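You operate a simulated robot arm through the tools that you are given. There is no shell and no other tool. Be economical: measure what you need, move in short steps, check, and stop when the job is done.

Carry out the task below with a simulated two-armed robot. There is one attempt and no reset: what you move stays moved.

JOB
On the drawer end of the steel bench, fold the cloth in half.

The check looks at the end state, three seconds after you hand in, the way a careful person would. Anything else that was tipped, shoved, dropped, spilled or broken makes it a failure. Flat cloth is picked up by pressing the open fingertips on it (5 to 10 N) and closing them slowly along it; thin cloth reads only 2 to 8 mm in the jaws.

ROBOT AND FRAMES
Two 7-joint arms with two-finger parallel grippers on one trunk, on a base that drives. Base frame: it is fixed to the floor where the robot stands at the start and does not move with it; the origin is under the middle of the robot, x ahead of it, y to its left, z up. Lengths are in cm, angles in rad, forces in N, time in s.
The left shoulder is at the start at [7, 13.4, 107.6], the right one opposite. Places, roughly: drawer end of the steel bench [50, 0, 80]. Payload 1.57 kg a hand.
The tool frame of a hand sits at the grasp point between the pads (the TCP): z along the fingers, y along the line on which they close. The tips reach 3 cm beyond it. Largest opening 8 cm; finger width 1.7, thickness 1.2; the body of the gripper, 4 by 8.2 cm, starts 8 cm behind the TCP.
Orientation is that of the tool frame in the base frame, as a unit quaternion [x, y, z, w]. With the fingers straight down and closing along the base's y, the tool's x points along the base's -x, its y along +y and its z along -z.

CONTROLS
- The arms move only by the tool jog_arm. It takes "left_plan", "right_plan" or both (then of equal length, played together; a hand with none holds still); each is text: rows parted by semicolons, each of 7 numbers parted by spaces: the shift along the tool's x, y, z in units of 20 mm (1.0 is 20 mm), then the turn, a rotation vector about the tool's x, y, z in units of 4 degrees (1.0 is 4 degrees), then the finger opening in m, from 0 to 0.08. In form: dx dy dz wx wy wz gripper; .... A call has 1 to 20 rows; each row shifts and turns the commanded pose from where the row before left it, along the tool's axes as they then stand. A call with a number of a shift or a turn outside -1 to 1 is refused whole. Each row takes 0.2 s and may step no farther than 5 cm and 0.15 rad from the row before; otherwise, or with a gripper value out of range, the whole call is refused. Where a pose cannot be reached the arm comes as near as it can. A force on the tool above 40 N (or 10 N above the force at the start of the call, whichever is more), or a blocked arm, ends the call early, and 0.2 s more pass. The fingers move at their own pace (about 15.3 cm/s each) and stop on an object; they squeeze with about 28 N. The grip force told is the motor's: it shows also when the fingers shut on nothing. Time passes only in rows, and 0.2 s behind the last, so rows that do not move let the fingers close. The reply holds the time, the measured pose of the TCP, the force on the tool along the base axes, the opening and the grip force, in the units named above and with some noise, and new pictures: "pictures" is both (left out), scene, wrist or none (wrist: the cameras of the hands that moved).
- Cameras (640 x 400 px; columns grow to the right, rows downward): "scene" is now at [12.96, -1.28, 129.98]; the picture's right is [-0.18, -0.98, 0.00], its down [-0.69, 0.13, -0.72] and it looks along [0.70, -0.13, -0.70] (base axes); focal length 261 px, centre (320, 200). "left" rides on the left gripper at [7.2, 0.7, -12.2] in its tool frame; the picture's right is [-0.09, 1.00, 0.00], its down [-0.84, -0.08, -0.54] and it looks along [-0.54, -0.05, 0.84] (tool axes); focal length 238 px, centre (320, 200). "right" rides on the right gripper at [7.2, -0.7, -12.2] in its tool frame; the picture's right is [0.09, 1.00, 0.00], its down [-0.84, 0.08, -0.54] and it looks along [-0.54, 0.05, 0.84] (tool axes); focal length 238 px, centre (320, 200). There is no depth. A picture from a camera that has moved, and an enlarged one, comes with that camera's place and axes in the base frame and with its lens. The place of the scene camera against the robot may be out by one fixed shift of up to 1.2 cm in any direction.
- slide_trunk(by): slides the trunk up (or, below 0, down) by that many cm; the arms and the scene camera ride with it, the base frame stays. It gives what a move gives, with no picture.
- steer(legs): drives the robot by 1 to 6 legs, each [ahead, left, turn to the left] in cm, cm and rad, along the robot's own axes; the way and the turn of a leg run together, so that a leg with both is an arc; at most 150 cm and 3.142 rad a leg. The arms and the cameras ride along, it lands a little off, and it stops where it bumps. It gives what a move gives, and a new picture of the scene camera.
- turn_head(pan, tilt): turns the head with the scene camera to pan (to the left, within 1.501 rad either way) and tilt (down, from -0.506 to 1.204), counted from straight ahead of the robot. It gives what a move gives, and a new picture of the scene camera.
- enlarge(camera, box): a new picture of the part [left, top, right, bottom] of that camera's present view, enlarged. No time passes.
- job_done(): hands the job in; it is judged then, once.

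Go step by step. Nothing tells you exact positions but the pictures and the camera data: compare them with the known pose of the tool, close in by small moves and look again before you grip or let go. The budget is 120 turns and 260 pictures, counting those below and the enlarged ones. Unless the task says otherwise, let go and move clear before handing in, and close with one line.

The tools are called after "Emit:" as name(argument=value, ...) on one line, values as JSON. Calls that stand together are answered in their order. jog_arm: Moves the arms, as the interface text tells. Its arguments: {"type":"object","properties":{"left_plan":{"type":"string"},"right_plan":{"type":"string"},"pictures":{"type":"string","enum":["both","scene","wrist","none"]}},"required":[]} The other tools are called the same way: slide_trunk (by) slides the trunk up or down; steer (legs) drives the base; turn_head (pan, tilt) turns the head that bears the scene camera; enlarge (camera, box) takes an enlarged picture of a part of a camera's view; job_done () hands the job in.

At the start:

```text
t: 0.0
left_position: [49.39, 17.37, 102.09]
left_tcp_rot: [0.0, 1.0, -0.001, -0.001]
left_contact_force: [0.3, 0.1, -0.3]
left_opening: 8.02
left_grip_force: 0.1
right_position: [38.64, -16.83, 94.86]
right_tcp_rot: [0.001, 1.0, 0.0, -0.001]
right_contact_force: [0.1, 0.4, 0.2]
right_opening: 7.98
right_grip_force: 0.0
trunk travel left (down, up): [-65.0, 29.0]
robot x, y, heading: [0.11, 0.25, 0.003]
head pan, tilt: [-0.185, 0.773]
```

scene: 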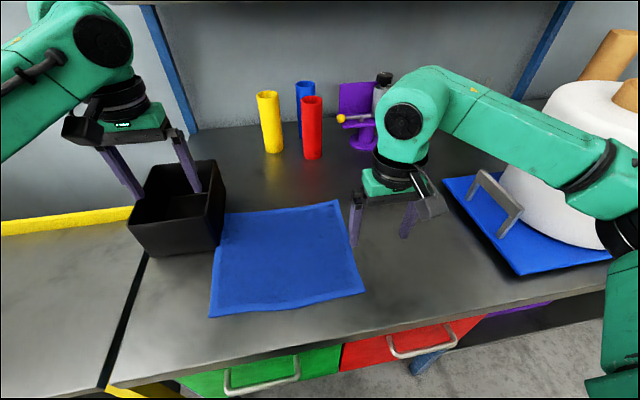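
right: 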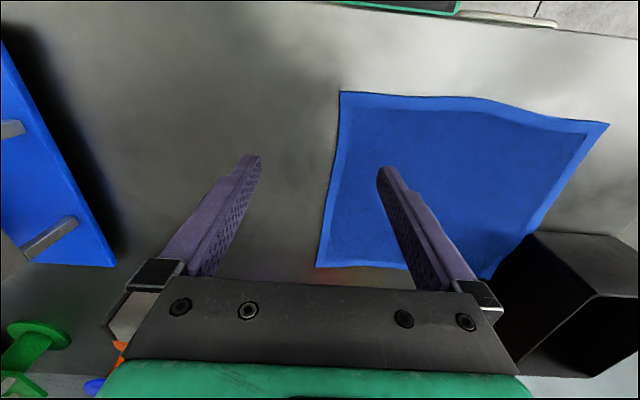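
left: 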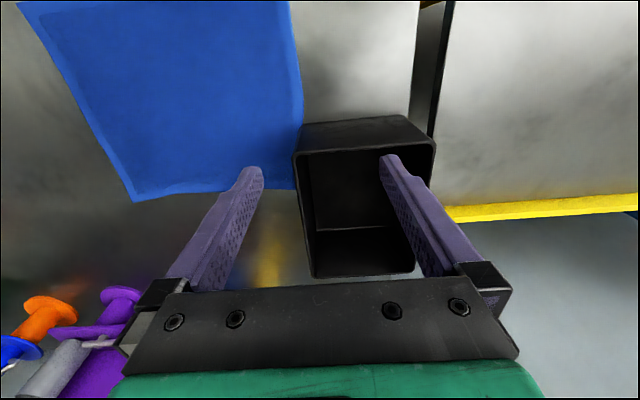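

The cloth lies flat in front of the robot, at roughly x 38–67 and y -16–17, with the black box touching its far left side. I'll take enlarged views to get accurate camera data and see how the cloth meets the box.

Emit:
enlarge(camera="scene", box=[120, 150, 400, 325])

Emit:
enlarge(camera="left", box=[0, 0, 440, 275])

Emit:
enlarge(camera="right", box=[240, 50, 640, 300])

```text
2.29 times, centred on (260, 238) of scene
camera zoom: at [12.96, -1.28, 129.98], right [-0.18, -0.98, 0.0], down [-0.69, 0.13, -0.72], along [0.7, -0.13, -0.7], focal length 596 px, centre (457, 114)
```

zoom: 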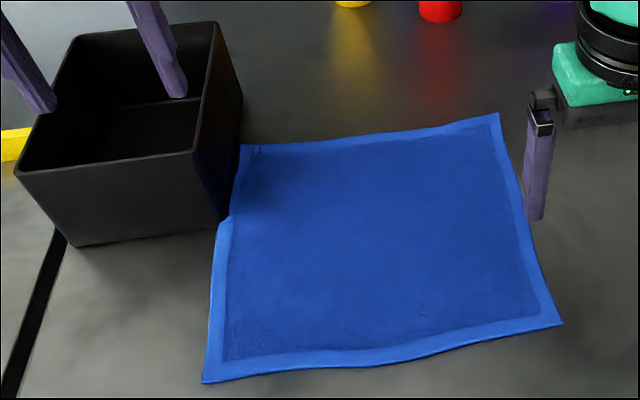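

```text
1.45 times, centred on (220, 138) of left
camera zoom: at [42.31, 18.13, 114.19], right [0.09, 1.0, 0.0], down [0.84, -0.08, 0.54], along [0.54, -0.05, -0.84], focal length 347 px, centre (466, 291)
```

zoom: 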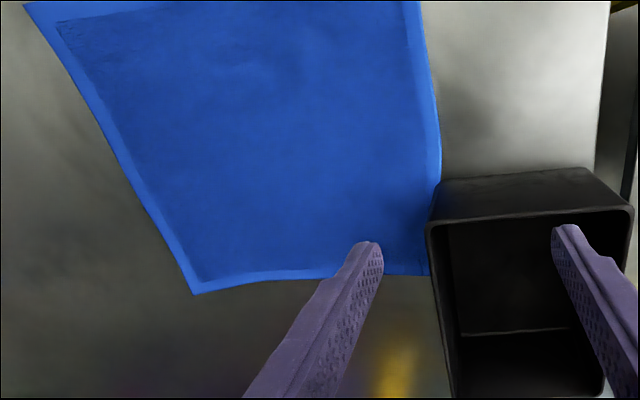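

```text
1.60 times, centred on (440, 175) of right
camera zoom: at [31.34, -17.43, 107.19], right [-0.09, 1.0, 0.0], down [0.84, 0.08, 0.54], along [0.54, 0.05, -0.84], focal length 381 px, centre (128, 240)
```

zoom: 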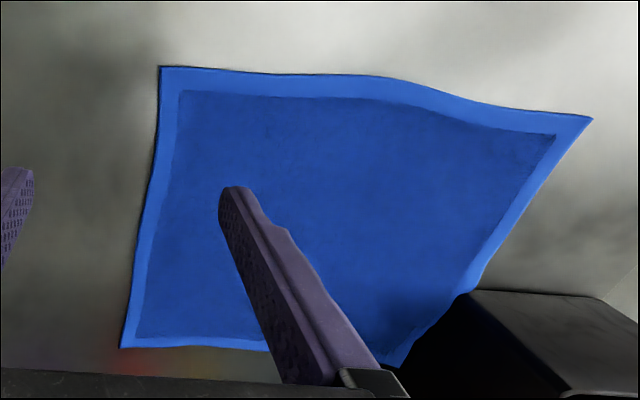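

The cloth's left border disappears where it meets the box, so I need to know whether it lies under the box or beside it. I'll move the left hand, well above everything, towards the middle to look along the box wall.

Emit:
jog_arm(left_plan="0 -1 0 0 0 0 0.08;0 -1 0 0 0 0 0.08;0 -1 0 0 0 0 0.08;0 -1 0 0 0 0 0.08;0 -1 0 0 0 0 0.08;0 -1 0 0 0 0 0.08;0 -1 0 0 0 0 0.08", right_plan="0 -1 0 0 0 0 0.08;0 -1 0 0 0 0 0.08;0 0 0 0 0 0 0.08;0 0 0 0 0 0 0.08;0 0 0 0 0 0 0.08;0 0 0 0 0 0 0.08;0 0 0 0 0 0 0.08", pictures="both")

```text
t: 1.6
left_position: [49.57, 3.3, 102.0]
left_tcp_rot: [-0.002, 1.0, 0.0, -0.001]
left_contact_force: [0.0, -0.1, -1.0]
left_opening: 7.98
left_grip_force: 0.0
right_position: [38.67, -20.66, 94.94]
right_tcp_rot: [0.0, 1.0, 0.001, 0.0]
right_contact_force: [0.1, 0.4, -0.3]
right_opening: 8.0
right_grip_force: 0.0
trunk travel left (down, up): [-65.0, 29.0]
robot x, y, heading: [0.0, -0.15, 0.001]
head pan, tilt: [-0.185, 0.773]
camera scene: at [12.97, -1.39, 129.97], right [-0.18, -0.98, 0.0], down [-0.69, 0.13, -0.72], along [0.7, -0.13, -0.7], focal length 261 px, centre (320, 200)
camera right: at [31.38, -21.43, 107.13], right [-0.09, 1.0, 0.0], down [0.84, 0.08, 0.54], along [0.54, 0.05, -0.84], focal length 238 px, centre (320, 200)
camera left: at [42.43, 4.04, 114.15], right [0.09, 1.0, 0.0], down [0.84, -0.08, 0.54], along [0.54, -0.05, -0.84], focal length 238 px, centre (320, 200)
```

scene: 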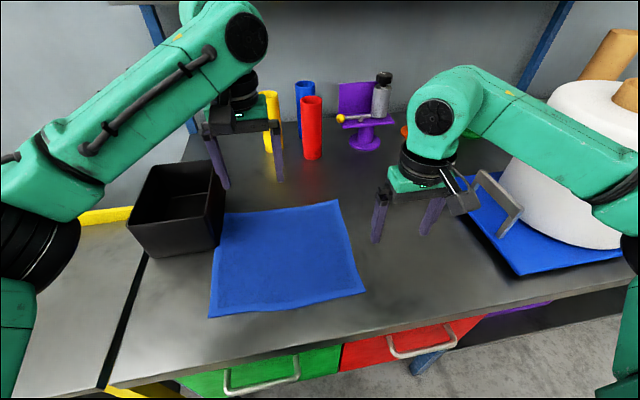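
right: 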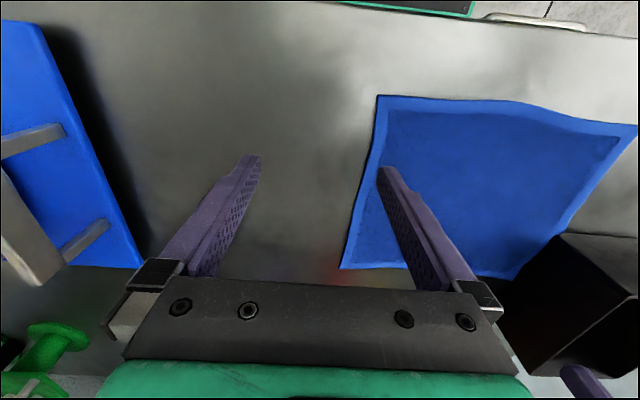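
left: 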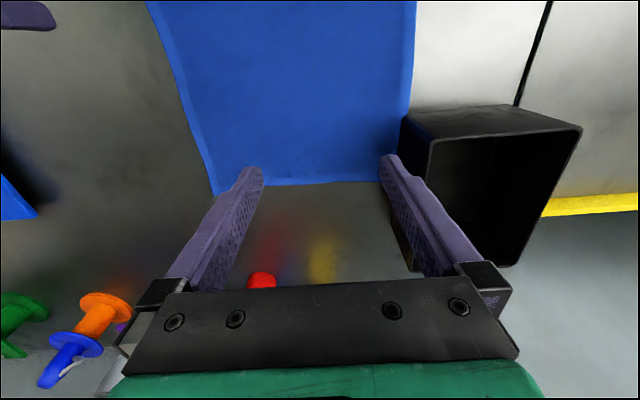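

Emit:
enlarge(camera="left", box=[340, 60, 500, 160])

Emit:
enlarge(camera="scene", box=[170, 180, 298, 260])

```text
4.00 times, centred on (420, 110) of left
camera zoom: at [42.43, 4.04, 114.15], right [0.09, 1.0, 0.0], down [0.84, -0.08, 0.54], along [0.54, -0.05, -0.84], focal length 953 px, centre (-80, 560)
```

zoom: 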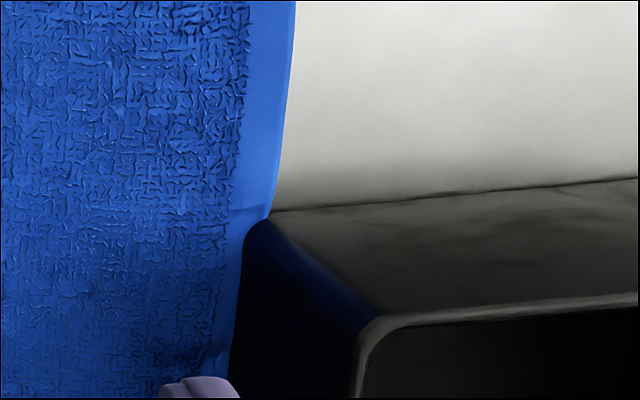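

```text
5.00 times, centred on (234, 220) of scene
camera zoom: at [12.97, -1.39, 129.97], right [-0.18, -0.98, 0.0], down [-0.69, 0.13, -0.72], along [0.7, -0.13, -0.7], focal length 1304 px, centre (750, 100)
```

zoom: 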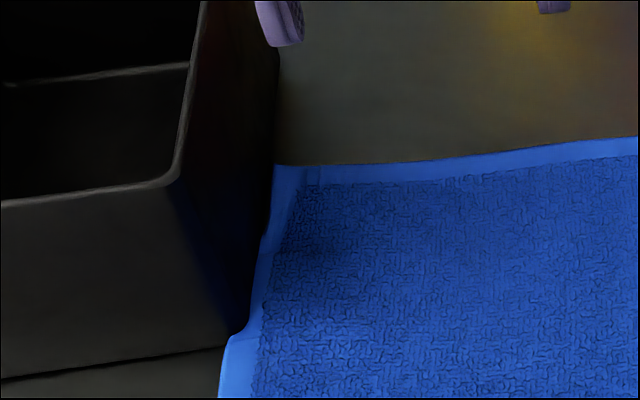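

The box's right wall (y≈15, x 53–66, top z≈90) sits on or against about 1 cm of the cloth's left hem. The two views put the surface nearer z≈79. I'll fold the near edge over to the far edge, so the half next to the box stays still. First I'll yaw both hands 90° so they close along x.

Emit:
jog_arm(left_plan="1 1 0 0 0 0 0.08;1 1 0 0 0 0 0.08;1 1 0 0 0 0 0.08;1 1 0 0 0 0 0.08;1 0 0 0 0 -1 0.08;0 0 0 0 0 -1 0.08;0 0 0 0 0 -1 0.08;0 0 0 0 0 -1 0.08;0 0 0 0 0 -1 0.08;0 0 0 0 0 -1 0.08;0 0 0 0 0 -1 0.08;0 0 0 0 0 -1 0.08;0 0 0 0 0 -1 0.08;0 0 0 0 0 -1 0.08;0 0 0 0 0 -1 0.08;0 0 0 0 0 -1 0.08;0 0 0 0 0 -1 0.08;0 0 0 0 0 -1 0.08;0 0 0 0 0 -1 0.08;0 0 0 0 0 -1 0.08", right_plan="0 0 0 0 0 0 0.08;0 0 0 0 0 0 0.08;0 0 0 0 0 0 0.08;0 0 0 0 0 0 0.08;0 0 0 0 0 1 0.08;0 0 0 0 0 1 0.08;0 0 0 0 0 1 0.08;0 0 0 0 0 1 0.08;0 0 0 0 0 1 0.08;0 0 0 0 0 1 0.08;0 0 0 0 0 1 0.08;0 0 0 0 0 1 0.08;0 0 0 0 0 1 0.08;0 0 0 0 0 1 0.08;0 0 0 0 0 1 0.08;0 0 0 0 0 1 0.08;0 0 0 0 0 1 0.08;0 0 0 0 0 1 0.08;0 0 0 0 0 1 0.08;0 0 0 0 0 1 0.08", pictures="scene")

```text
t: 5.8
left_position: [39.41, 11.32, 102.01]
left_tcp_rot: [-0.531, 0.847, 0.0, 0.0]
left_contact_force: [0.4, 0.0, 0.9]
left_opening: 8.0
left_grip_force: 0.0
right_position: [38.64, -20.8, 94.91]
right_tcp_rot: [0.531, 0.847, 0.0, 0.001]
right_contact_force: [-0.5, 0.4, -0.3]
right_opening: 8.01
right_grip_force: 0.1
trunk travel left (down, up): [-65.0, 29.0]
robot x, y, heading: [0.02, 0.09, 0.001]
head pan, tilt: [-0.185, 0.773]
camera scene: at [12.96, -1.28, 129.98], right [-0.18, -0.98, 0.0], down [-0.69, 0.13, -0.72], along [0.7, -0.13, -0.7], focal length 261 px, centre (320, 200)
```

scene: 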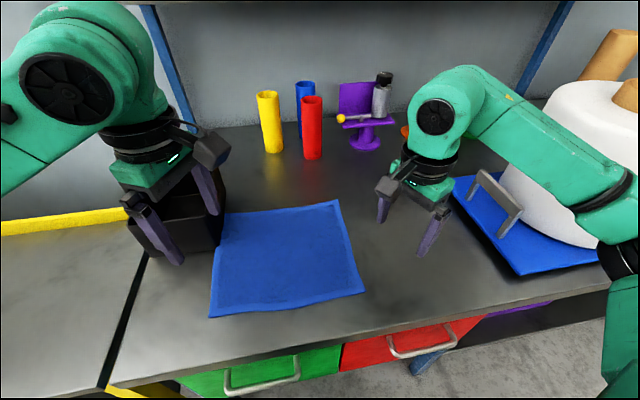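

Emit:
jog_arm(left_plan="0 0 0 0 0 -1 0.08;0 0 0 0 0 -1 0.08;0 0 0 0 0 -1 0.08;0 0 0 0 0 -1 0.08;0 0 0 0 0 -1 0.08;0 0 0 0 0 -1 0.08;0.6 0 0 0 0 -0.48 0.08;0 0 1 0 0 0 0.08;0 0 1 0 0 0 0.08;0 0 1 0 0 0 0.08;0 0 1 0 0 0 0.08;0 0 1 0 0 0 0.08;0 0 1 0 0 0 0.08", right_plan="0 0 0 0 0 1 0.08;0 0 0 0 0 1 0.08;0 0 0 0 0 1 0.08;0 0 0 0 0 1 0.08;0 0 0 0 0 1 0.08;0 0 0 0 0 1 0.08;0 0 0 0 0 0.48 0.08;1 0 0 0 0 0 0.08;1 0 0 0 0 0 0.08;1 0 0 0 0 0 0.08;1 0 1 0 0 0 0.08;1 0 1 0 0 0 0.08;0.4 0 0.5 0 0 0 0.08", pictures="both")

```text
t: 8.6
left_position: [39.2, 10.1, 89.95]
left_tcp_rot: [-0.707, 0.707, 0.0, -0.002]
left_contact_force: [0.8, 0.4, 0.0]
left_opening: 7.96
left_grip_force: 0.0
right_position: [38.55, -9.77, 89.87]
right_tcp_rot: [0.707, 0.707, 0.0, 0.0]
right_contact_force: [0.3, 0.5, 0.4]
right_opening: 8.01
right_grip_force: 0.0
trunk travel left (down, up): [-65.0, 29.0]
robot x, y, heading: [-0.07, -0.22, 0.004]
head pan, tilt: [-0.185, 0.773]
camera scene: at [12.98, -1.26, 129.98], right [-0.18, -0.98, 0.0], down [-0.69, 0.13, -0.72], along [0.7, -0.13, -0.7], focal length 261 px, centre (320, 200)
camera right: at [37.84, -2.61, 102.15], right [1.0, 0.09, 0.0], down [0.08, -0.84, 0.54], along [0.05, -0.54, -0.84], focal length 238 px, centre (320, 200)
camera left: at [38.71, 3.07, 102.11], right [-1.0, 0.09, 0.0], down [0.08, 0.84, 0.54], along [0.05, 0.54, -0.84], focal length 238 px, centre (320, 200)
```

scene: 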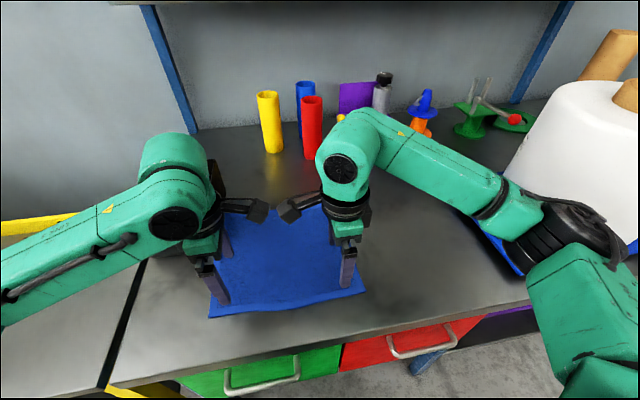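
right: 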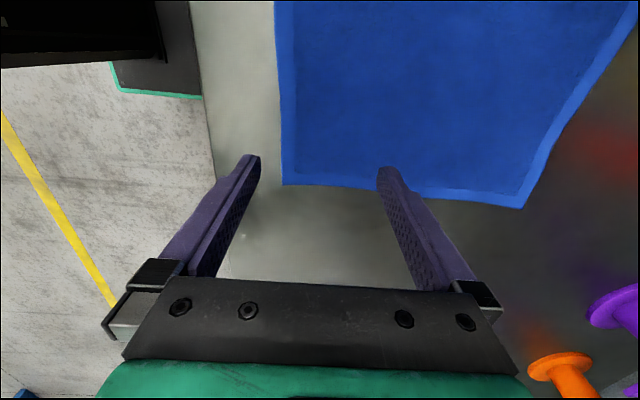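
left: 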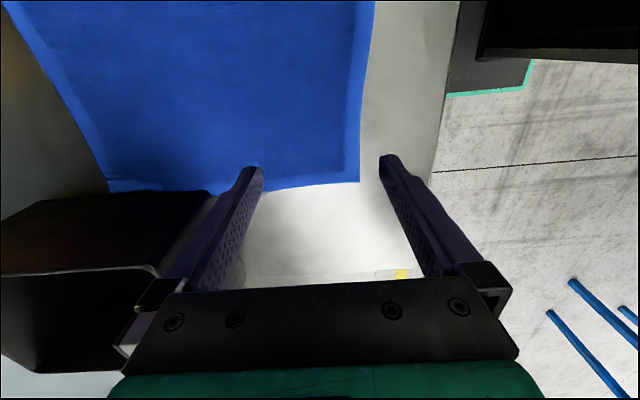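

The near edge is at x≈35 and the corners at y≈±15.6. I'll centre the hands at x 38.2, y ±11.5 with the fingers 3 cm open, and come down partway.

Emit:
jog_arm(left_plan="-0.7 0.5 0 0 0 0 0.03;0 0 1 0 0 0 0.03;0 0 0.9 0 0 0 0.03;0 0 0 0 0 0 0.03", right_plan="-0.87 -0.18 0 0 0 0 0.03;0 0 1 0 0 0 0.03;0 0 0.9 0 0 0 0.03;0 0 0 0 0 0 0.03", pictures="both")

```text
t: 9.6
left_position: [38.11, 11.64, 86.2]
left_tcp_rot: [-0.706, 0.708, 0.0, -0.001]
left_contact_force: [-0.4, -0.5, -0.1]
left_opening: 2.99
left_grip_force: 0.0
right_position: [38.2, -11.51, 86.06]
right_tcp_rot: [0.707, 0.708, -0.001, 0.0]
right_contact_force: [-0.2, 0.4, -0.9]
right_opening: 2.99
right_grip_force: 0.0
trunk travel left (down, up): [-65.0, 29.0]
robot x, y, heading: [0.1, 0.0, 0.002]
head pan, tilt: [-0.185, 0.773]
camera scene: at [12.93, -1.28, 129.98], right [-0.18, -0.98, 0.0], down [-0.69, 0.13, -0.72], along [0.7, -0.13, -0.7], focal length 261 px, centre (320, 200)
camera right: at [37.43, -4.48, 98.4], right [1.0, 0.09, 0.0], down [0.08, -0.84, 0.54], along [0.05, -0.54, -0.84], focal length 238 px, centre (320, 200)
camera left: at [37.62, 4.44, 98.45], right [-1.0, 0.09, 0.0], down [0.08, 0.84, 0.54], along [0.05, 0.54, -0.84], focal length 238 px, centre (320, 200)
```

scene: 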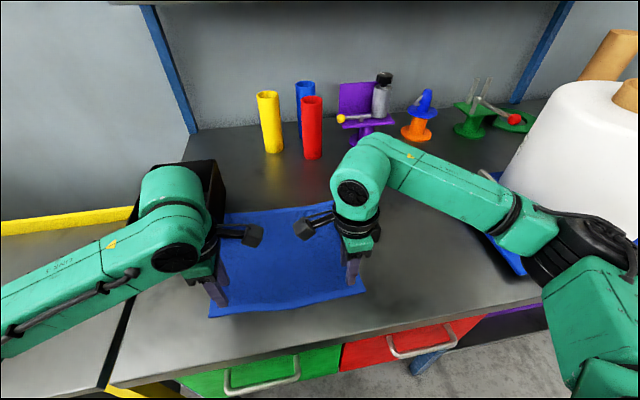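
right: 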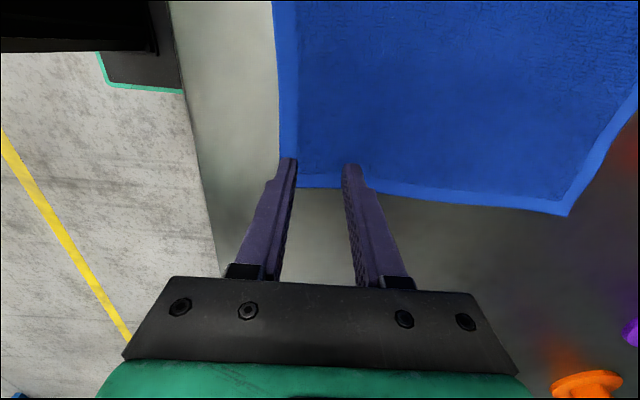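
left: 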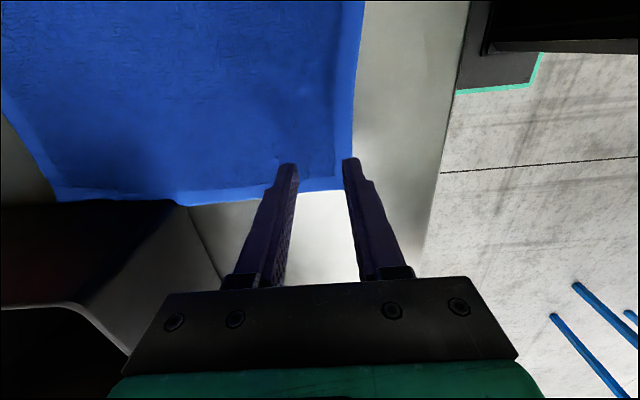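

Emit:
jog_arm(left_plan="0 0 0.8 0 0 0 0.03;0 0 0.6 0 0 0 0.03;0 0 0 0 0 0 0.03", right_plan="0 0 0.8 0 0 0 0.03;0 0 0.6 0 0 0 0.03;0 0 0 0 0 0 0.03", pictures="both")

```text
t: 10.4
left_position: [38.41, 11.63, 83.39]
left_tcp_rot: [0.708, -0.707, 0.001, 0.001]
left_contact_force: [0.4, 0.7, 2.0]
left_opening: 2.98
left_grip_force: 0.0
right_position: [38.2, -11.74, 83.23]
right_tcp_rot: [0.707, 0.708, 0.001, 0.0]
right_contact_force: [1.7, -0.3, 11.1]
right_opening: 2.98
right_grip_force: 0.1
trunk travel left (down, up): [-65.0, 29.0]
robot x, y, heading: [-0.07, 0.4, -0.0]
head pan, tilt: [-0.185, 0.773]
camera scene: at [12.86, -1.26, 130.01], right [-0.18, -0.98, 0.0], down [-0.69, 0.13, -0.72], along [0.7, -0.13, -0.7], focal length 261 px, centre (320, 200)
camera right: at [37.41, -4.56, 95.59], right [1.0, 0.09, 0.0], down [0.08, -0.84, 0.54], along [0.05, -0.54, -0.84], focal length 238 px, centre (320, 200)
camera left: at [37.69, 4.47, 95.62], right [-1.0, 0.09, 0.0], down [0.08, 0.84, 0.54], along [0.05, 0.54, -0.84], focal length 238 px, centre (320, 200)
```

scene: 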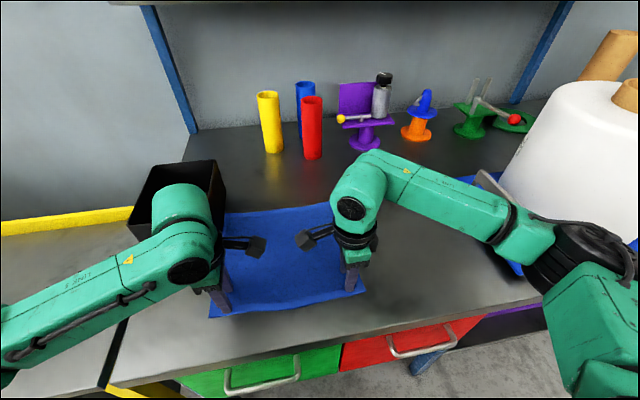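
right: 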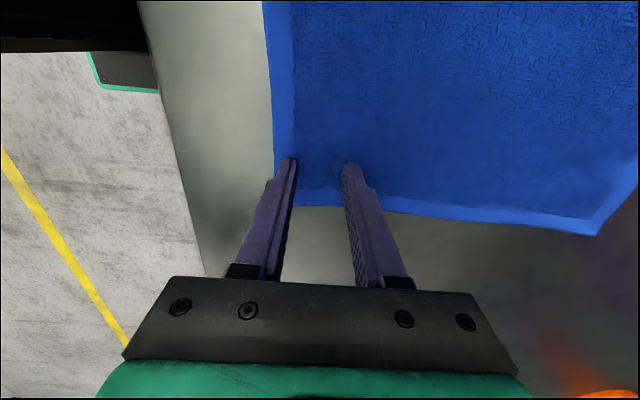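
left: 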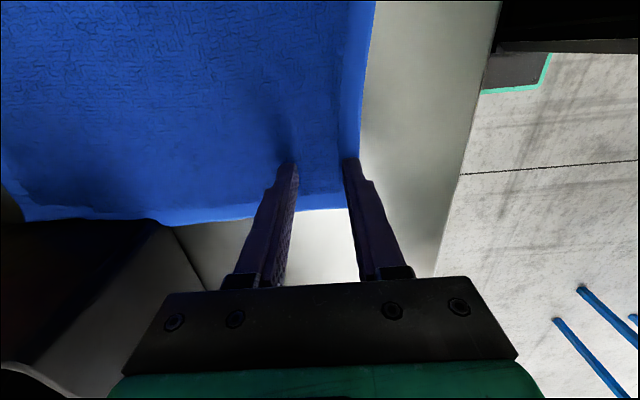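

Both hands touch the cloth at about z 80.2 (right 11 N, left 2 N), with each outer finger on the hem. I'll press the left down a little more and then close both slowly.

Emit:
jog_arm(left_plan="0 0 0.08 0 0 0 0.03;0 0 0 0 0 0 0.03", right_plan="0 0 0 0 0 0 0.03;0 0 0 0 0 0 0.03", pictures="none")

```text
t: 11.0
left_position: [38.22, 11.53, 83.25]
left_tcp_rot: [0.707, -0.707, 0.002, 0.0]
left_contact_force: [0.5, -0.6, 9.1]
left_opening: 3.01
left_grip_force: 0.0
right_position: [38.06, -11.67, 83.29]
right_tcp_rot: [0.707, 0.707, 0.001, 0.001]
right_contact_force: [3.6, 0.6, 11.9]
right_opening: 2.97
right_grip_force: 0.1
trunk travel left (down, up): [-65.0, 29.0]
robot x, y, heading: [-0.1, 0.03, -0.001]
head pan, tilt: [-0.185, 0.773]
```

Emit:
jog_arm(left_plan="0 0 0 0 0 0 0.027;0 0 0 0 0 0 0.024;0 0 0 0 0 0 0.021;0 0 0 0 0 0 0.018;0 0 0 0 0 0 0.015;0 0 0 0 0 0 0.012;0 0 0 0 0 0 0.009;0 0 0 0 0 0 0.006;0 0 0 0 0 0 0.003;0 0 0 0 0 0 0;0 0 0 0 0 0 0", right_plan="0 0 -0.02 0 0 0 0.027;0 0 0 0 0 0 0.024;0 0 0 0 0 0 0.021;0 0 0 0 0 0 0.018;0 0 0 0 0 0 0.015;0 0 0 0 0 0 0.012;0 0 0 0 0 0 0.009;0 0 0 0 0 0 0.006;0 0 0 0 0 0 0.003;0 0 0 0 0 0 0;0 0 0 0 0 0 0", pictures="wrist")

```text
t: 13.4
left_position: [38.24, 11.52, 83.3]
left_tcp_rot: [-0.707, 0.707, -0.001, -0.001]
left_contact_force: [2.4, -0.3, 13.4]
left_opening: 0.37
left_grip_force: 24.4
right_position: [38.03, -11.69, 83.35]
right_tcp_rot: [0.707, 0.708, 0.0, 0.0]
right_contact_force: [-0.5, 1.7, 6.7]
right_opening: 0.51
right_grip_force: 24.6
trunk travel left (down, up): [-65.0, 29.0]
robot x, y, heading: [0.16, 0.13, -0.004]
head pan, tilt: [-0.185, 0.773]
camera right: at [37.34, -4.57, 95.61], right [1.0, 0.09, 0.0], down [0.08, -0.84, 0.54], along [0.05, -0.54, -0.84], focal length 238 px, centre (320, 200)
camera left: at [37.62, 4.46, 95.5], right [-1.0, 0.09, 0.0], down [0.08, 0.84, 0.54], along [0.05, 0.54, -0.84], focal length 238 px, centre (320, 200)
```

right: 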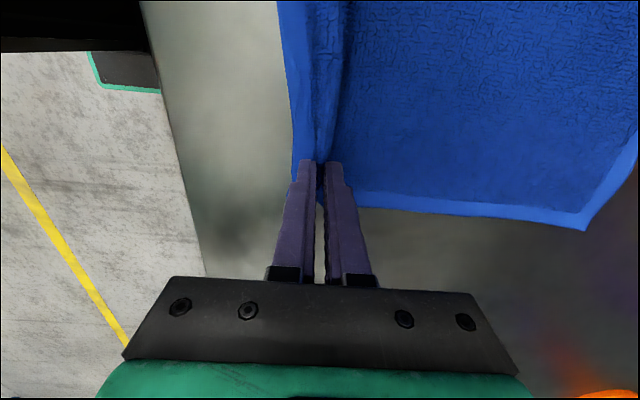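
left: 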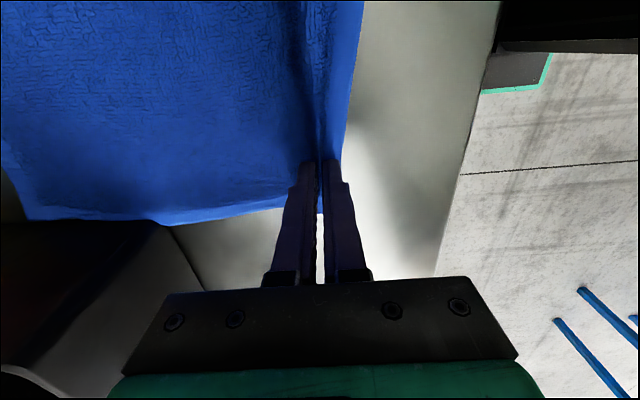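

Both grips hold, but about 3 cm of hem trails outside the pinch and would end up folded back. I'll open slowly to spread it flat again, lift slightly, and regrip with the outer finger just off the edge so the hem itself goes between the jaws.

Emit:
jog_arm(left_plan="0 0 0 0 0 0 0.006;0 0 0 0 0 0 0.012;0 0 0 0 0 0 0.018;0 0 0 0 0 0 0.024;0 0 0 0 0 0 0.03;0 0 0 0 0 0 0.035;0 0 0 0 0 0 0.035;0 0 -0.5 0 0 0 0.035;0 0.5 -0.5 0 0 0 0.02;0 0.5 0 0 0 0 0.02;0 0 0 0 0 0 0.02", right_plan="0 0 0 0 0 0 0.006;0 0 0 0 0 0 0.012;0 0 0 0 0 0 0.018;0 0 0 0 0 0 0.024;0 0 0 0 0 0 0.03;0 0 0 0 0 0 0.035;0 0 0 0 0 0 0.035;0 0 -0.5 0 0 0 0.035;0 -0.5 -0.5 0 0 0 0.02;0 -0.5 0 0 0 0 0.02;0 0 0 0 0 0 0.02", pictures="both")

```text
t: 15.8
left_position: [36.41, 11.52, 85.17]
left_tcp_rot: [-0.706, 0.708, 0.0, -0.001]
left_contact_force: [-0.1, 0.4, 0.4]
left_opening: 2.02
left_grip_force: 0.0
right_position: [36.27, -11.66, 85.28]
right_tcp_rot: [0.706, 0.708, 0.0, 0.001]
right_contact_force: [-0.1, -0.7, -0.5]
right_opening: 1.99
right_grip_force: 0.0
trunk travel left (down, up): [-65.0, 29.0]
robot x, y, heading: [0.04, -0.22, -0.005]
head pan, tilt: [-0.185, 0.773]
camera scene: at [12.98, -1.28, 129.97], right [-0.18, -0.98, 0.0], down [-0.69, 0.13, -0.72], along [0.7, -0.13, -0.7], focal length 261 px, centre (320, 200)
camera right: at [35.49, -4.57, 97.57], right [1.0, 0.09, 0.0], down [0.08, -0.84, 0.54], along [0.05, -0.54, -0.84], focal length 238 px, centre (320, 200)
camera left: at [35.86, 4.34, 97.46], right [-1.0, 0.09, 0.0], down [0.08, 0.84, 0.54], along [0.05, 0.54, -0.84], focal length 238 px, centre (320, 200)
```

scene: 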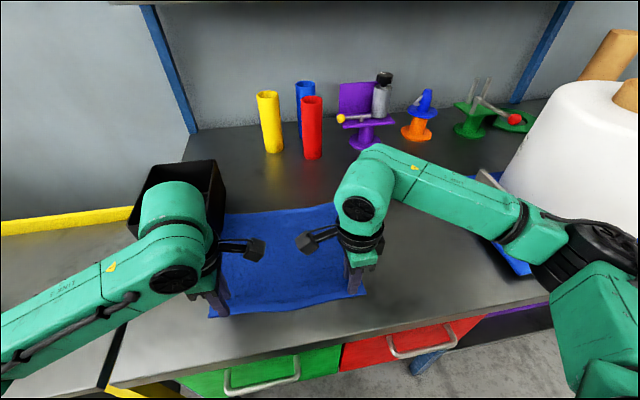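
right: 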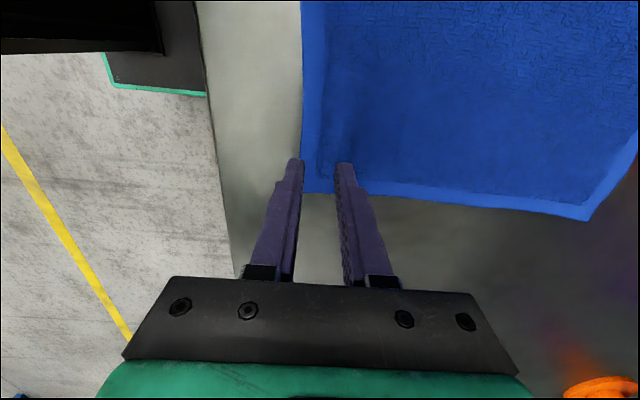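
left: 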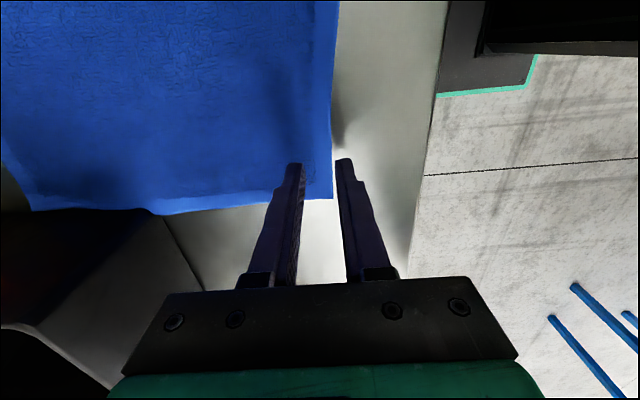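

Emit:
jog_arm(left_plan="0 0.1 0 0 0 0 0.02;0 0 0.5 0 0 0 0.02;0 0 0.47 0 0 0 0.02;0 0 0 0 0 0 0.02", right_plan="0 -0.36 0 0 0 0 0.02;0 0 0.5 0 0 0 0.02;0 0 0.47 0 0 0 0.02;0 0 0 0 0 0 0.02", pictures="wrist")

```text
t: 16.8
left_position: [36.13, 11.51, 83.36]
left_tcp_rot: [0.707, -0.707, 0.002, 0.0]
left_contact_force: [-0.1, 0.2, 2.3]
left_opening: 2.0
left_grip_force: 0.1
right_position: [35.39, -11.76, 83.41]
right_tcp_rot: [0.707, 0.707, 0.0, 0.0]
right_contact_force: [0.4, 0.1, 1.3]
right_opening: 2.0
right_grip_force: 0.1
trunk travel left (down, up): [-65.0, 29.0]
robot x, y, heading: [0.2, -0.07, -0.001]
head pan, tilt: [-0.185, 0.773]
camera right: at [34.66, -4.56, 95.65], right [1.0, 0.09, 0.0], down [0.08, -0.84, 0.54], along [0.05, -0.54, -0.84], focal length 238 px, centre (320, 200)
camera left: at [35.62, 4.47, 95.56], right [-1.0, 0.09, 0.0], down [0.08, 0.84, 0.54], along [0.05, 0.54, -0.84], focal length 238 px, centre (320, 200)
```

right: 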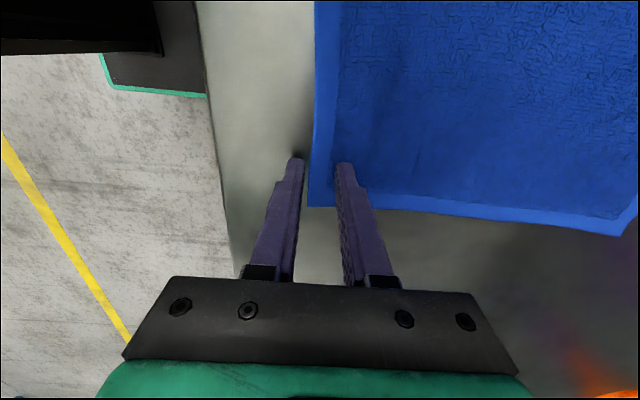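
left: 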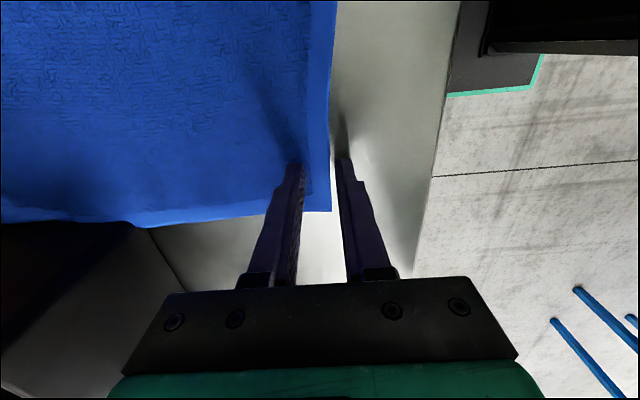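

Emit:
jog_arm(left_plan="0 0 0.1 0 0 0 0.02;0 0 0 0 0 0 0.02;0 0 0 0 0 0 0.018;0 0 0 0 0 0 0.016;0 0 0 0 0 0 0.014;0 0 0 0 0 0 0.012;0 0 0 0 0 0 0.01;0 0 0 0 0 0 0.008;0 0 0 0 0 0 0.006;0 0 0 0 0 0 0.004;0 0 0 0 0 0 0.002;0 0 0 0 0 0 0;0 0 0 0 0 0 0", right_plan="0 0 0.1 0 0 0 0.02;0 0 0 0 0 0 0.02;0 0 0 0 0 0 0.018;0 0 0 0 0 0 0.016;0 0 0 0 0 0 0.014;0 0 0 0 0 0 0.012;0 0 0 0 0 0 0.01;0 0 0 0 0 0 0.008;0 0 0 0 0 0 0.006;0 0 0 0 0 0 0.004;0 0 0 0 0 0 0.002;0 0 0 0 0 0 0;0 0 0 0 0 0 0", pictures="wrist")

```text
t: 19.6
left_position: [36.04, 11.6, 83.18]
left_tcp_rot: [-0.707, 0.707, -0.002, 0.0]
left_contact_force: [5.1, -0.4, 20.3]
left_opening: 0.29
left_grip_force: 24.2
right_position: [35.29, -11.78, 83.28]
right_tcp_rot: [0.706, 0.708, 0.002, 0.001]
right_contact_force: [3.4, 1.0, 14.5]
right_opening: 0.37
right_grip_force: 23.8
trunk travel left (down, up): [-65.0, 29.0]
robot x, y, heading: [-0.18, 0.22, -0.002]
head pan, tilt: [-0.185, 0.773]
camera right: at [34.55, -4.56, 95.55], right [1.0, 0.09, 0.0], down [0.08, -0.84, 0.54], along [0.05, -0.54, -0.84], focal length 238 px, centre (320, 200)
camera left: at [35.48, 4.48, 95.46], right [-1.0, 0.09, 0.0], down [0.08, 0.84, 0.54], along [0.05, 0.54, -0.84], focal length 238 px, centre (320, 200)
```

right: 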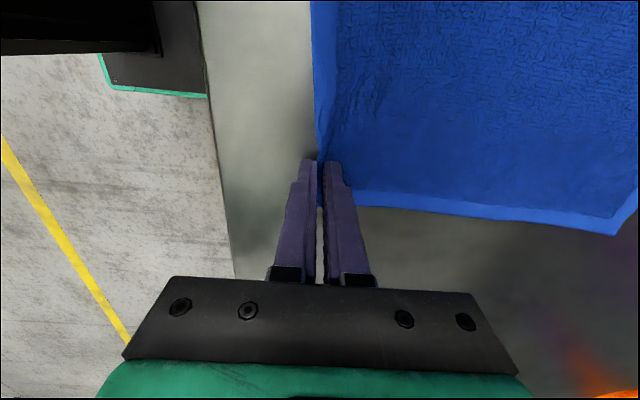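
left: 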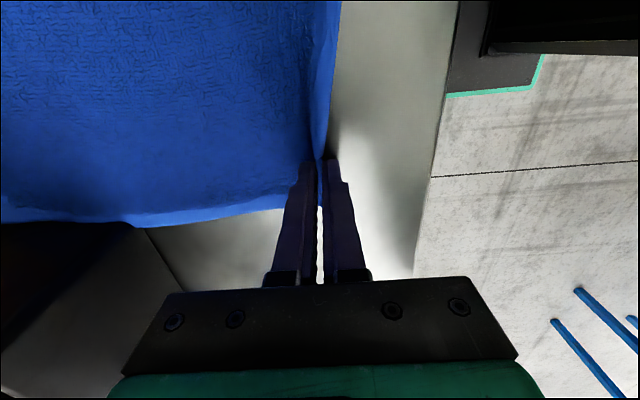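

Both hands now hold the hem edge itself. I'll lift a few centimetres to test the grip.

Emit:
jog_arm(left_plan="0 0 -0.4 0 0 0 0;0 0 -0.6 0 0 0 0;0 0 -0.7 0 0 0 0;0 -0.3 -0.7 0 0 0 0", right_plan="0 0 -0.4 0 0 0 0;0 0 -0.6 0 0 0 0;0 0 -0.7 0 0 0 0;0 0.3 -0.7 0 0 0 0", pictures="both")

```text
t: 20.6
left_position: [36.83, 11.66, 87.84]
left_tcp_rot: [-0.707, 0.707, 0.001, -0.001]
left_contact_force: [0.8, -0.1, -0.8]
left_opening: 0.28
left_grip_force: 24.5
right_position: [36.14, -11.69, 88.05]
right_tcp_rot: [0.706, 0.708, 0.0, 0.0]
right_contact_force: [0.5, 0.5, -0.1]
right_opening: 0.38
right_grip_force: 24.5
trunk travel left (down, up): [-65.0, 29.0]
robot x, y, heading: [0.13, -0.2, -0.004]
head pan, tilt: [-0.185, 0.773]
camera scene: at [12.99, -1.27, 129.97], right [-0.18, -0.98, 0.0], down [-0.69, 0.13, -0.72], along [0.7, -0.13, -0.7], focal length 261 px, centre (320, 200)
camera right: at [35.34, -4.48, 100.32], right [1.0, 0.09, 0.0], down [0.08, -0.84, 0.54], along [0.05, -0.54, -0.84], focal length 238 px, centre (320, 200)
camera left: at [36.24, 4.44, 100.11], right [-1.0, 0.09, 0.0], down [0.08, 0.84, 0.54], along [0.05, 0.54, -0.84], focal length 238 px, centre (320, 200)
```

scene: 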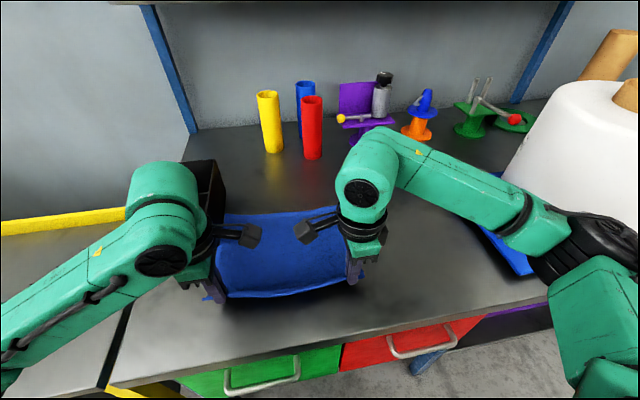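
right: 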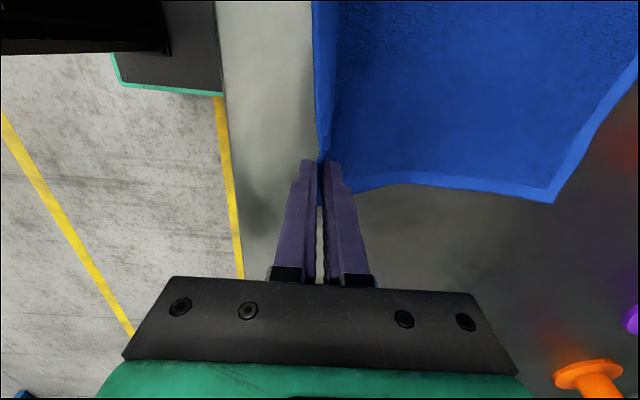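
left: 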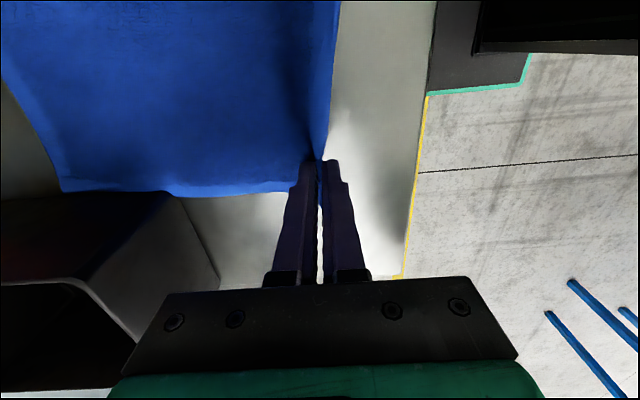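

The hem is held well. Now I'll carry it up and over in an arc about the mid line (x≈48.5), shifting 1 cm to the right so the left corner clears the box rim. I'll pause past the middle.

Emit:
jog_arm(left_plan="0 -0.5 -0.8 0 0 0 0;0 -0.7 -0.8 0 0 0 0;0 -0.8 -0.7 0 0 0 0;0 -0.9 -0.5 0 0 0 0;0.1 -0.95 -0.2 0 0 0 0;0.1 -1 -0.1 0 0 0 0;0.1 -1 0 0 0 0 0;0.1 -1 0.1 0 0 0 0;0.1 -1 0.2 0 0 0 0;0 0 0 0 0 0 0", right_plan="0 0.5 -0.8 0 0 0 0;0 0.7 -0.8 0 0 0 0;0 0.8 -0.7 0 0 0 0;0 0.9 -0.5 0 0 0 0;-0.1 0.95 -0.2 0 0 0 0;-0.1 1 -0.1 0 0 0 0;-0.1 1 0 0 0 0 0;-0.1 1 0.1 0 0 0 0;-0.1 1 0.2 0 0 0 0;0 0 0 0 0 0 0", pictures="both")

```text
t: 22.8
left_position: [52.42, 10.49, 93.61]
left_tcp_rot: [-0.706, 0.708, 0.0, -0.001]
left_contact_force: [-1.1, -0.3, 0.2]
left_opening: 0.26
left_grip_force: 23.7
right_position: [51.86, -12.64, 93.65]
right_tcp_rot: [0.706, 0.708, 0.0, 0.001]
right_contact_force: [0.0, -0.1, 0.1]
right_opening: 0.37
right_grip_force: 24.5
trunk travel left (down, up): [-65.0, 29.0]
robot x, y, heading: [0.15, -0.22, -0.001]
head pan, tilt: [-0.185, 0.773]
camera scene: at [12.89, -1.26, 129.99], right [-0.18, -0.98, 0.0], down [-0.69, 0.13, -0.72], along [0.7, -0.13, -0.7], focal length 261 px, centre (320, 200)
camera right: at [51.0, -5.47, 106.01], right [1.0, 0.09, 0.0], down [0.08, -0.84, 0.54], along [0.05, -0.54, -0.84], focal length 238 px, centre (320, 200)
camera left: at [51.87, 3.49, 105.83], right [-1.0, 0.09, 0.0], down [0.08, 0.84, 0.54], along [0.05, 0.54, -0.84], focal length 238 px, centre (320, 200)
```

scene: 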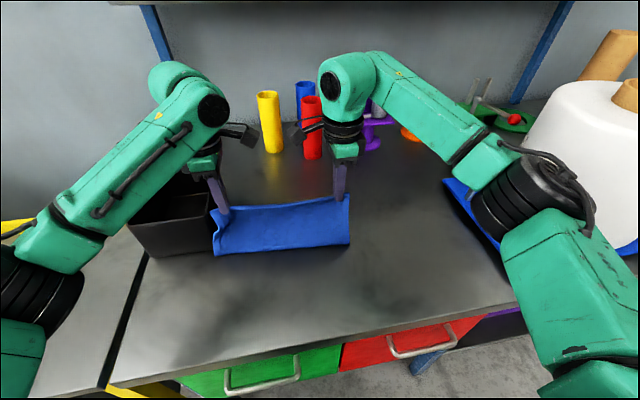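
right: 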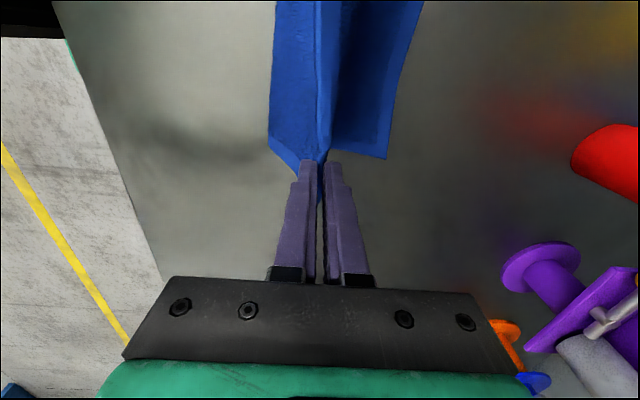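
left: 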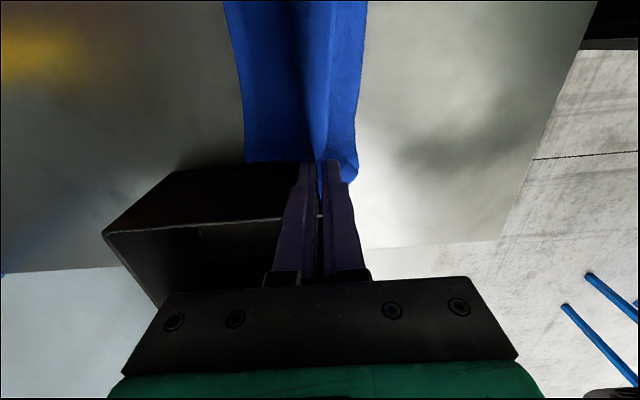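

The fold is forming well: the lower far edge is at x≈60–61.5 and the fold line near 47. I'll bring the hem down onto the far edge.

Emit:
jog_arm(left_plan="0 -0.8 0.4 0 0 0 0;0 -0.8 0.7 0 0 0 0;0 -0.7 0.9 0 0 0 0;0 -0.6 1 0 0 0 0;0 -0.5 1 0 0 0 0;0 -0.4 0.6 0 0 0 0;0 0 0 0 0 0 0", right_plan="0 0.8 0.4 0 0 0 0;0 0.8 0.7 0 0 0 0;0 0.7 0.9 0 0 0 0;0 0.6 1 0 0 0 0;0 0.5 1 0 0 0 0;0 0.4 0.6 0 0 0 0;0 0 0 0 0 0 0", pictures="both")

```text
t: 24.4
left_position: [59.98, 10.44, 84.25]
left_tcp_rot: [-0.706, 0.708, -0.001, -0.001]
left_contact_force: [-0.3, -0.3, 0.0]
left_opening: 0.29
left_grip_force: 24.5
right_position: [59.26, -12.62, 84.41]
right_tcp_rot: [0.707, 0.707, 0.0, 0.0]
right_contact_force: [-1.1, -0.1, 0.5]
right_opening: 0.34
right_grip_force: 24.6
trunk travel left (down, up): [-65.0, 29.0]
robot x, y, heading: [-0.03, -0.08, -0.001]
head pan, tilt: [-0.185, 0.773]
camera scene: at [12.91, -1.28, 129.98], right [-0.18, -0.98, 0.0], down [-0.69, 0.13, -0.72], along [0.7, -0.13, -0.7], focal length 261 px, centre (320, 200)
camera right: at [58.56, -5.51, 96.66], right [1.0, 0.09, 0.0], down [0.08, -0.84, 0.54], along [0.05, -0.54, -0.84], focal length 238 px, centre (320, 200)
camera left: at [59.4, 3.43, 96.47], right [-1.0, 0.09, 0.0], down [0.08, 0.84, 0.54], along [0.05, 0.54, -0.84], focal length 238 px, centre (320, 200)
```

scene: 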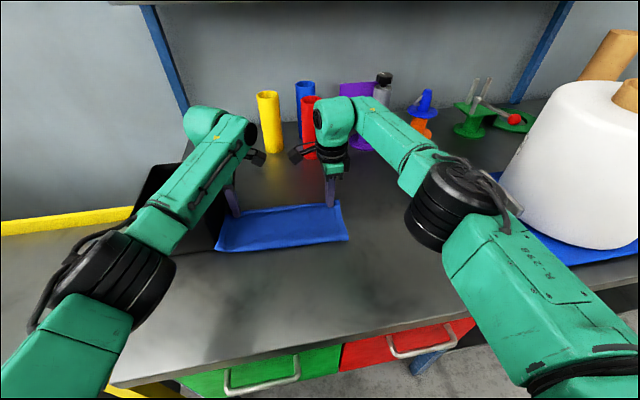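
right: 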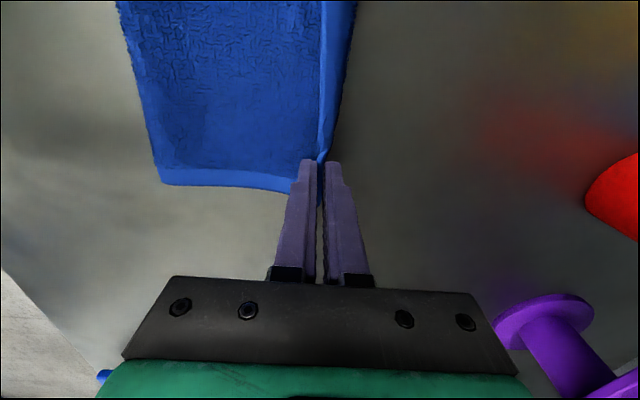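
left: 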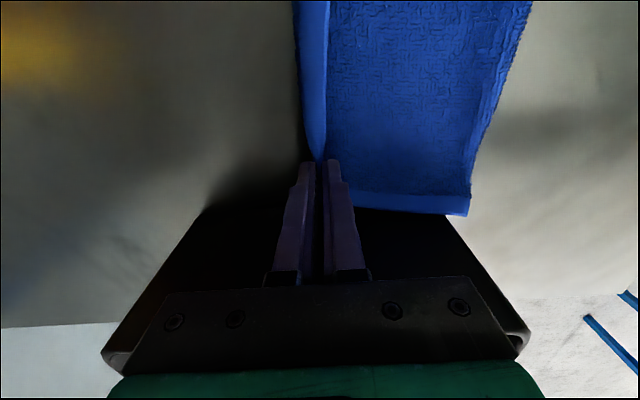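

The hem is over the far edge, about 1 cm short, which the held strip will cover when it drops. I'll lower the last few millimetres and open slowly.

Emit:
jog_arm(left_plan="0 -0.1 0.25 0 0 0 0;0 0 0 0 0 0 0;0 0 0 0 0 0 0.006;0 0 0 0 0 0 0.012;0 0 0 0 0 0 0.018;0 0 0 0 0 0 0.024;0 0 0 0 0 0 0.024;0 0 -0.3 0 0 0 0.024;0 0 -0.6 0 0 0 0.024;0 0 -0.8 0 0 0 0.024;0 0 -0.8 0 0 0 0.024", right_plan="0 0.1 0.3 0 0 0 0;0 0 0 0 0 0 0;0 0 0 0 0 0 0.006;0 0 0 0 0 0 0.012;0 0 0 0 0 0 0.018;0 0 0 0 0 0 0.024;0 0 0 0 0 0 0.024;0 0 -0.3 0 0 0 0.024;0 0 -0.6 0 0 0 0.024;0 0 -0.8 0 0 0 0.024;0 0 -0.8 0 0 0 0.024", pictures="both")

```text
t: 26.8
left_position: [60.06, 10.59, 88.82]
left_tcp_rot: [-0.707, 0.707, 0.0, 0.0]
left_contact_force: [-0.2, 0.4, 0.5]
left_opening: 2.41
left_grip_force: 0.0
right_position: [59.58, -12.84, 88.84]
right_tcp_rot: [0.706, 0.708, 0.0, 0.0]
right_contact_force: [1.2, -0.6, 0.2]
right_opening: 2.43
right_grip_force: 0.1
trunk travel left (down, up): [-65.0, 29.0]
robot x, y, heading: [-0.2, -0.29, -0.001]
head pan, tilt: [-0.185, 0.773]
camera scene: at [12.91, -1.29, 129.98], right [-0.18, -0.98, 0.0], down [-0.69, 0.13, -0.72], along [0.7, -0.13, -0.7], focal length 261 px, centre (320, 200)
camera right: at [58.82, -5.66, 101.09], right [1.0, 0.09, 0.0], down [0.08, -0.84, 0.54], along [0.05, -0.54, -0.84], focal length 238 px, centre (320, 200)
camera left: at [59.55, 3.4, 100.99], right [-1.0, 0.09, 0.0], down [0.08, 0.84, 0.54], along [0.05, 0.54, -0.84], focal length 238 px, centre (320, 200)
```

scene: 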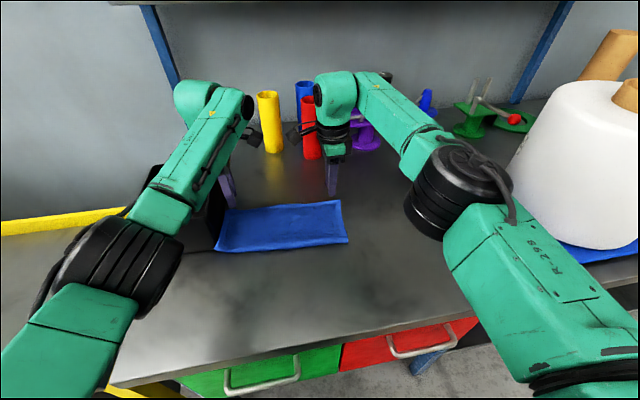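
right: 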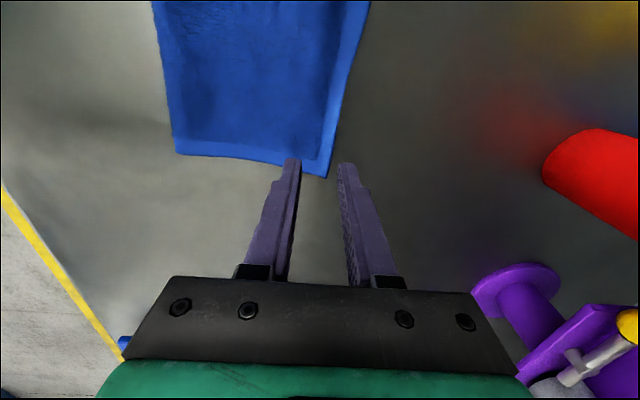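
left: 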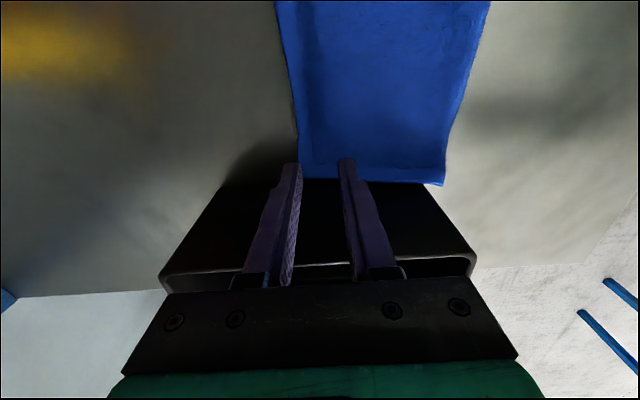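

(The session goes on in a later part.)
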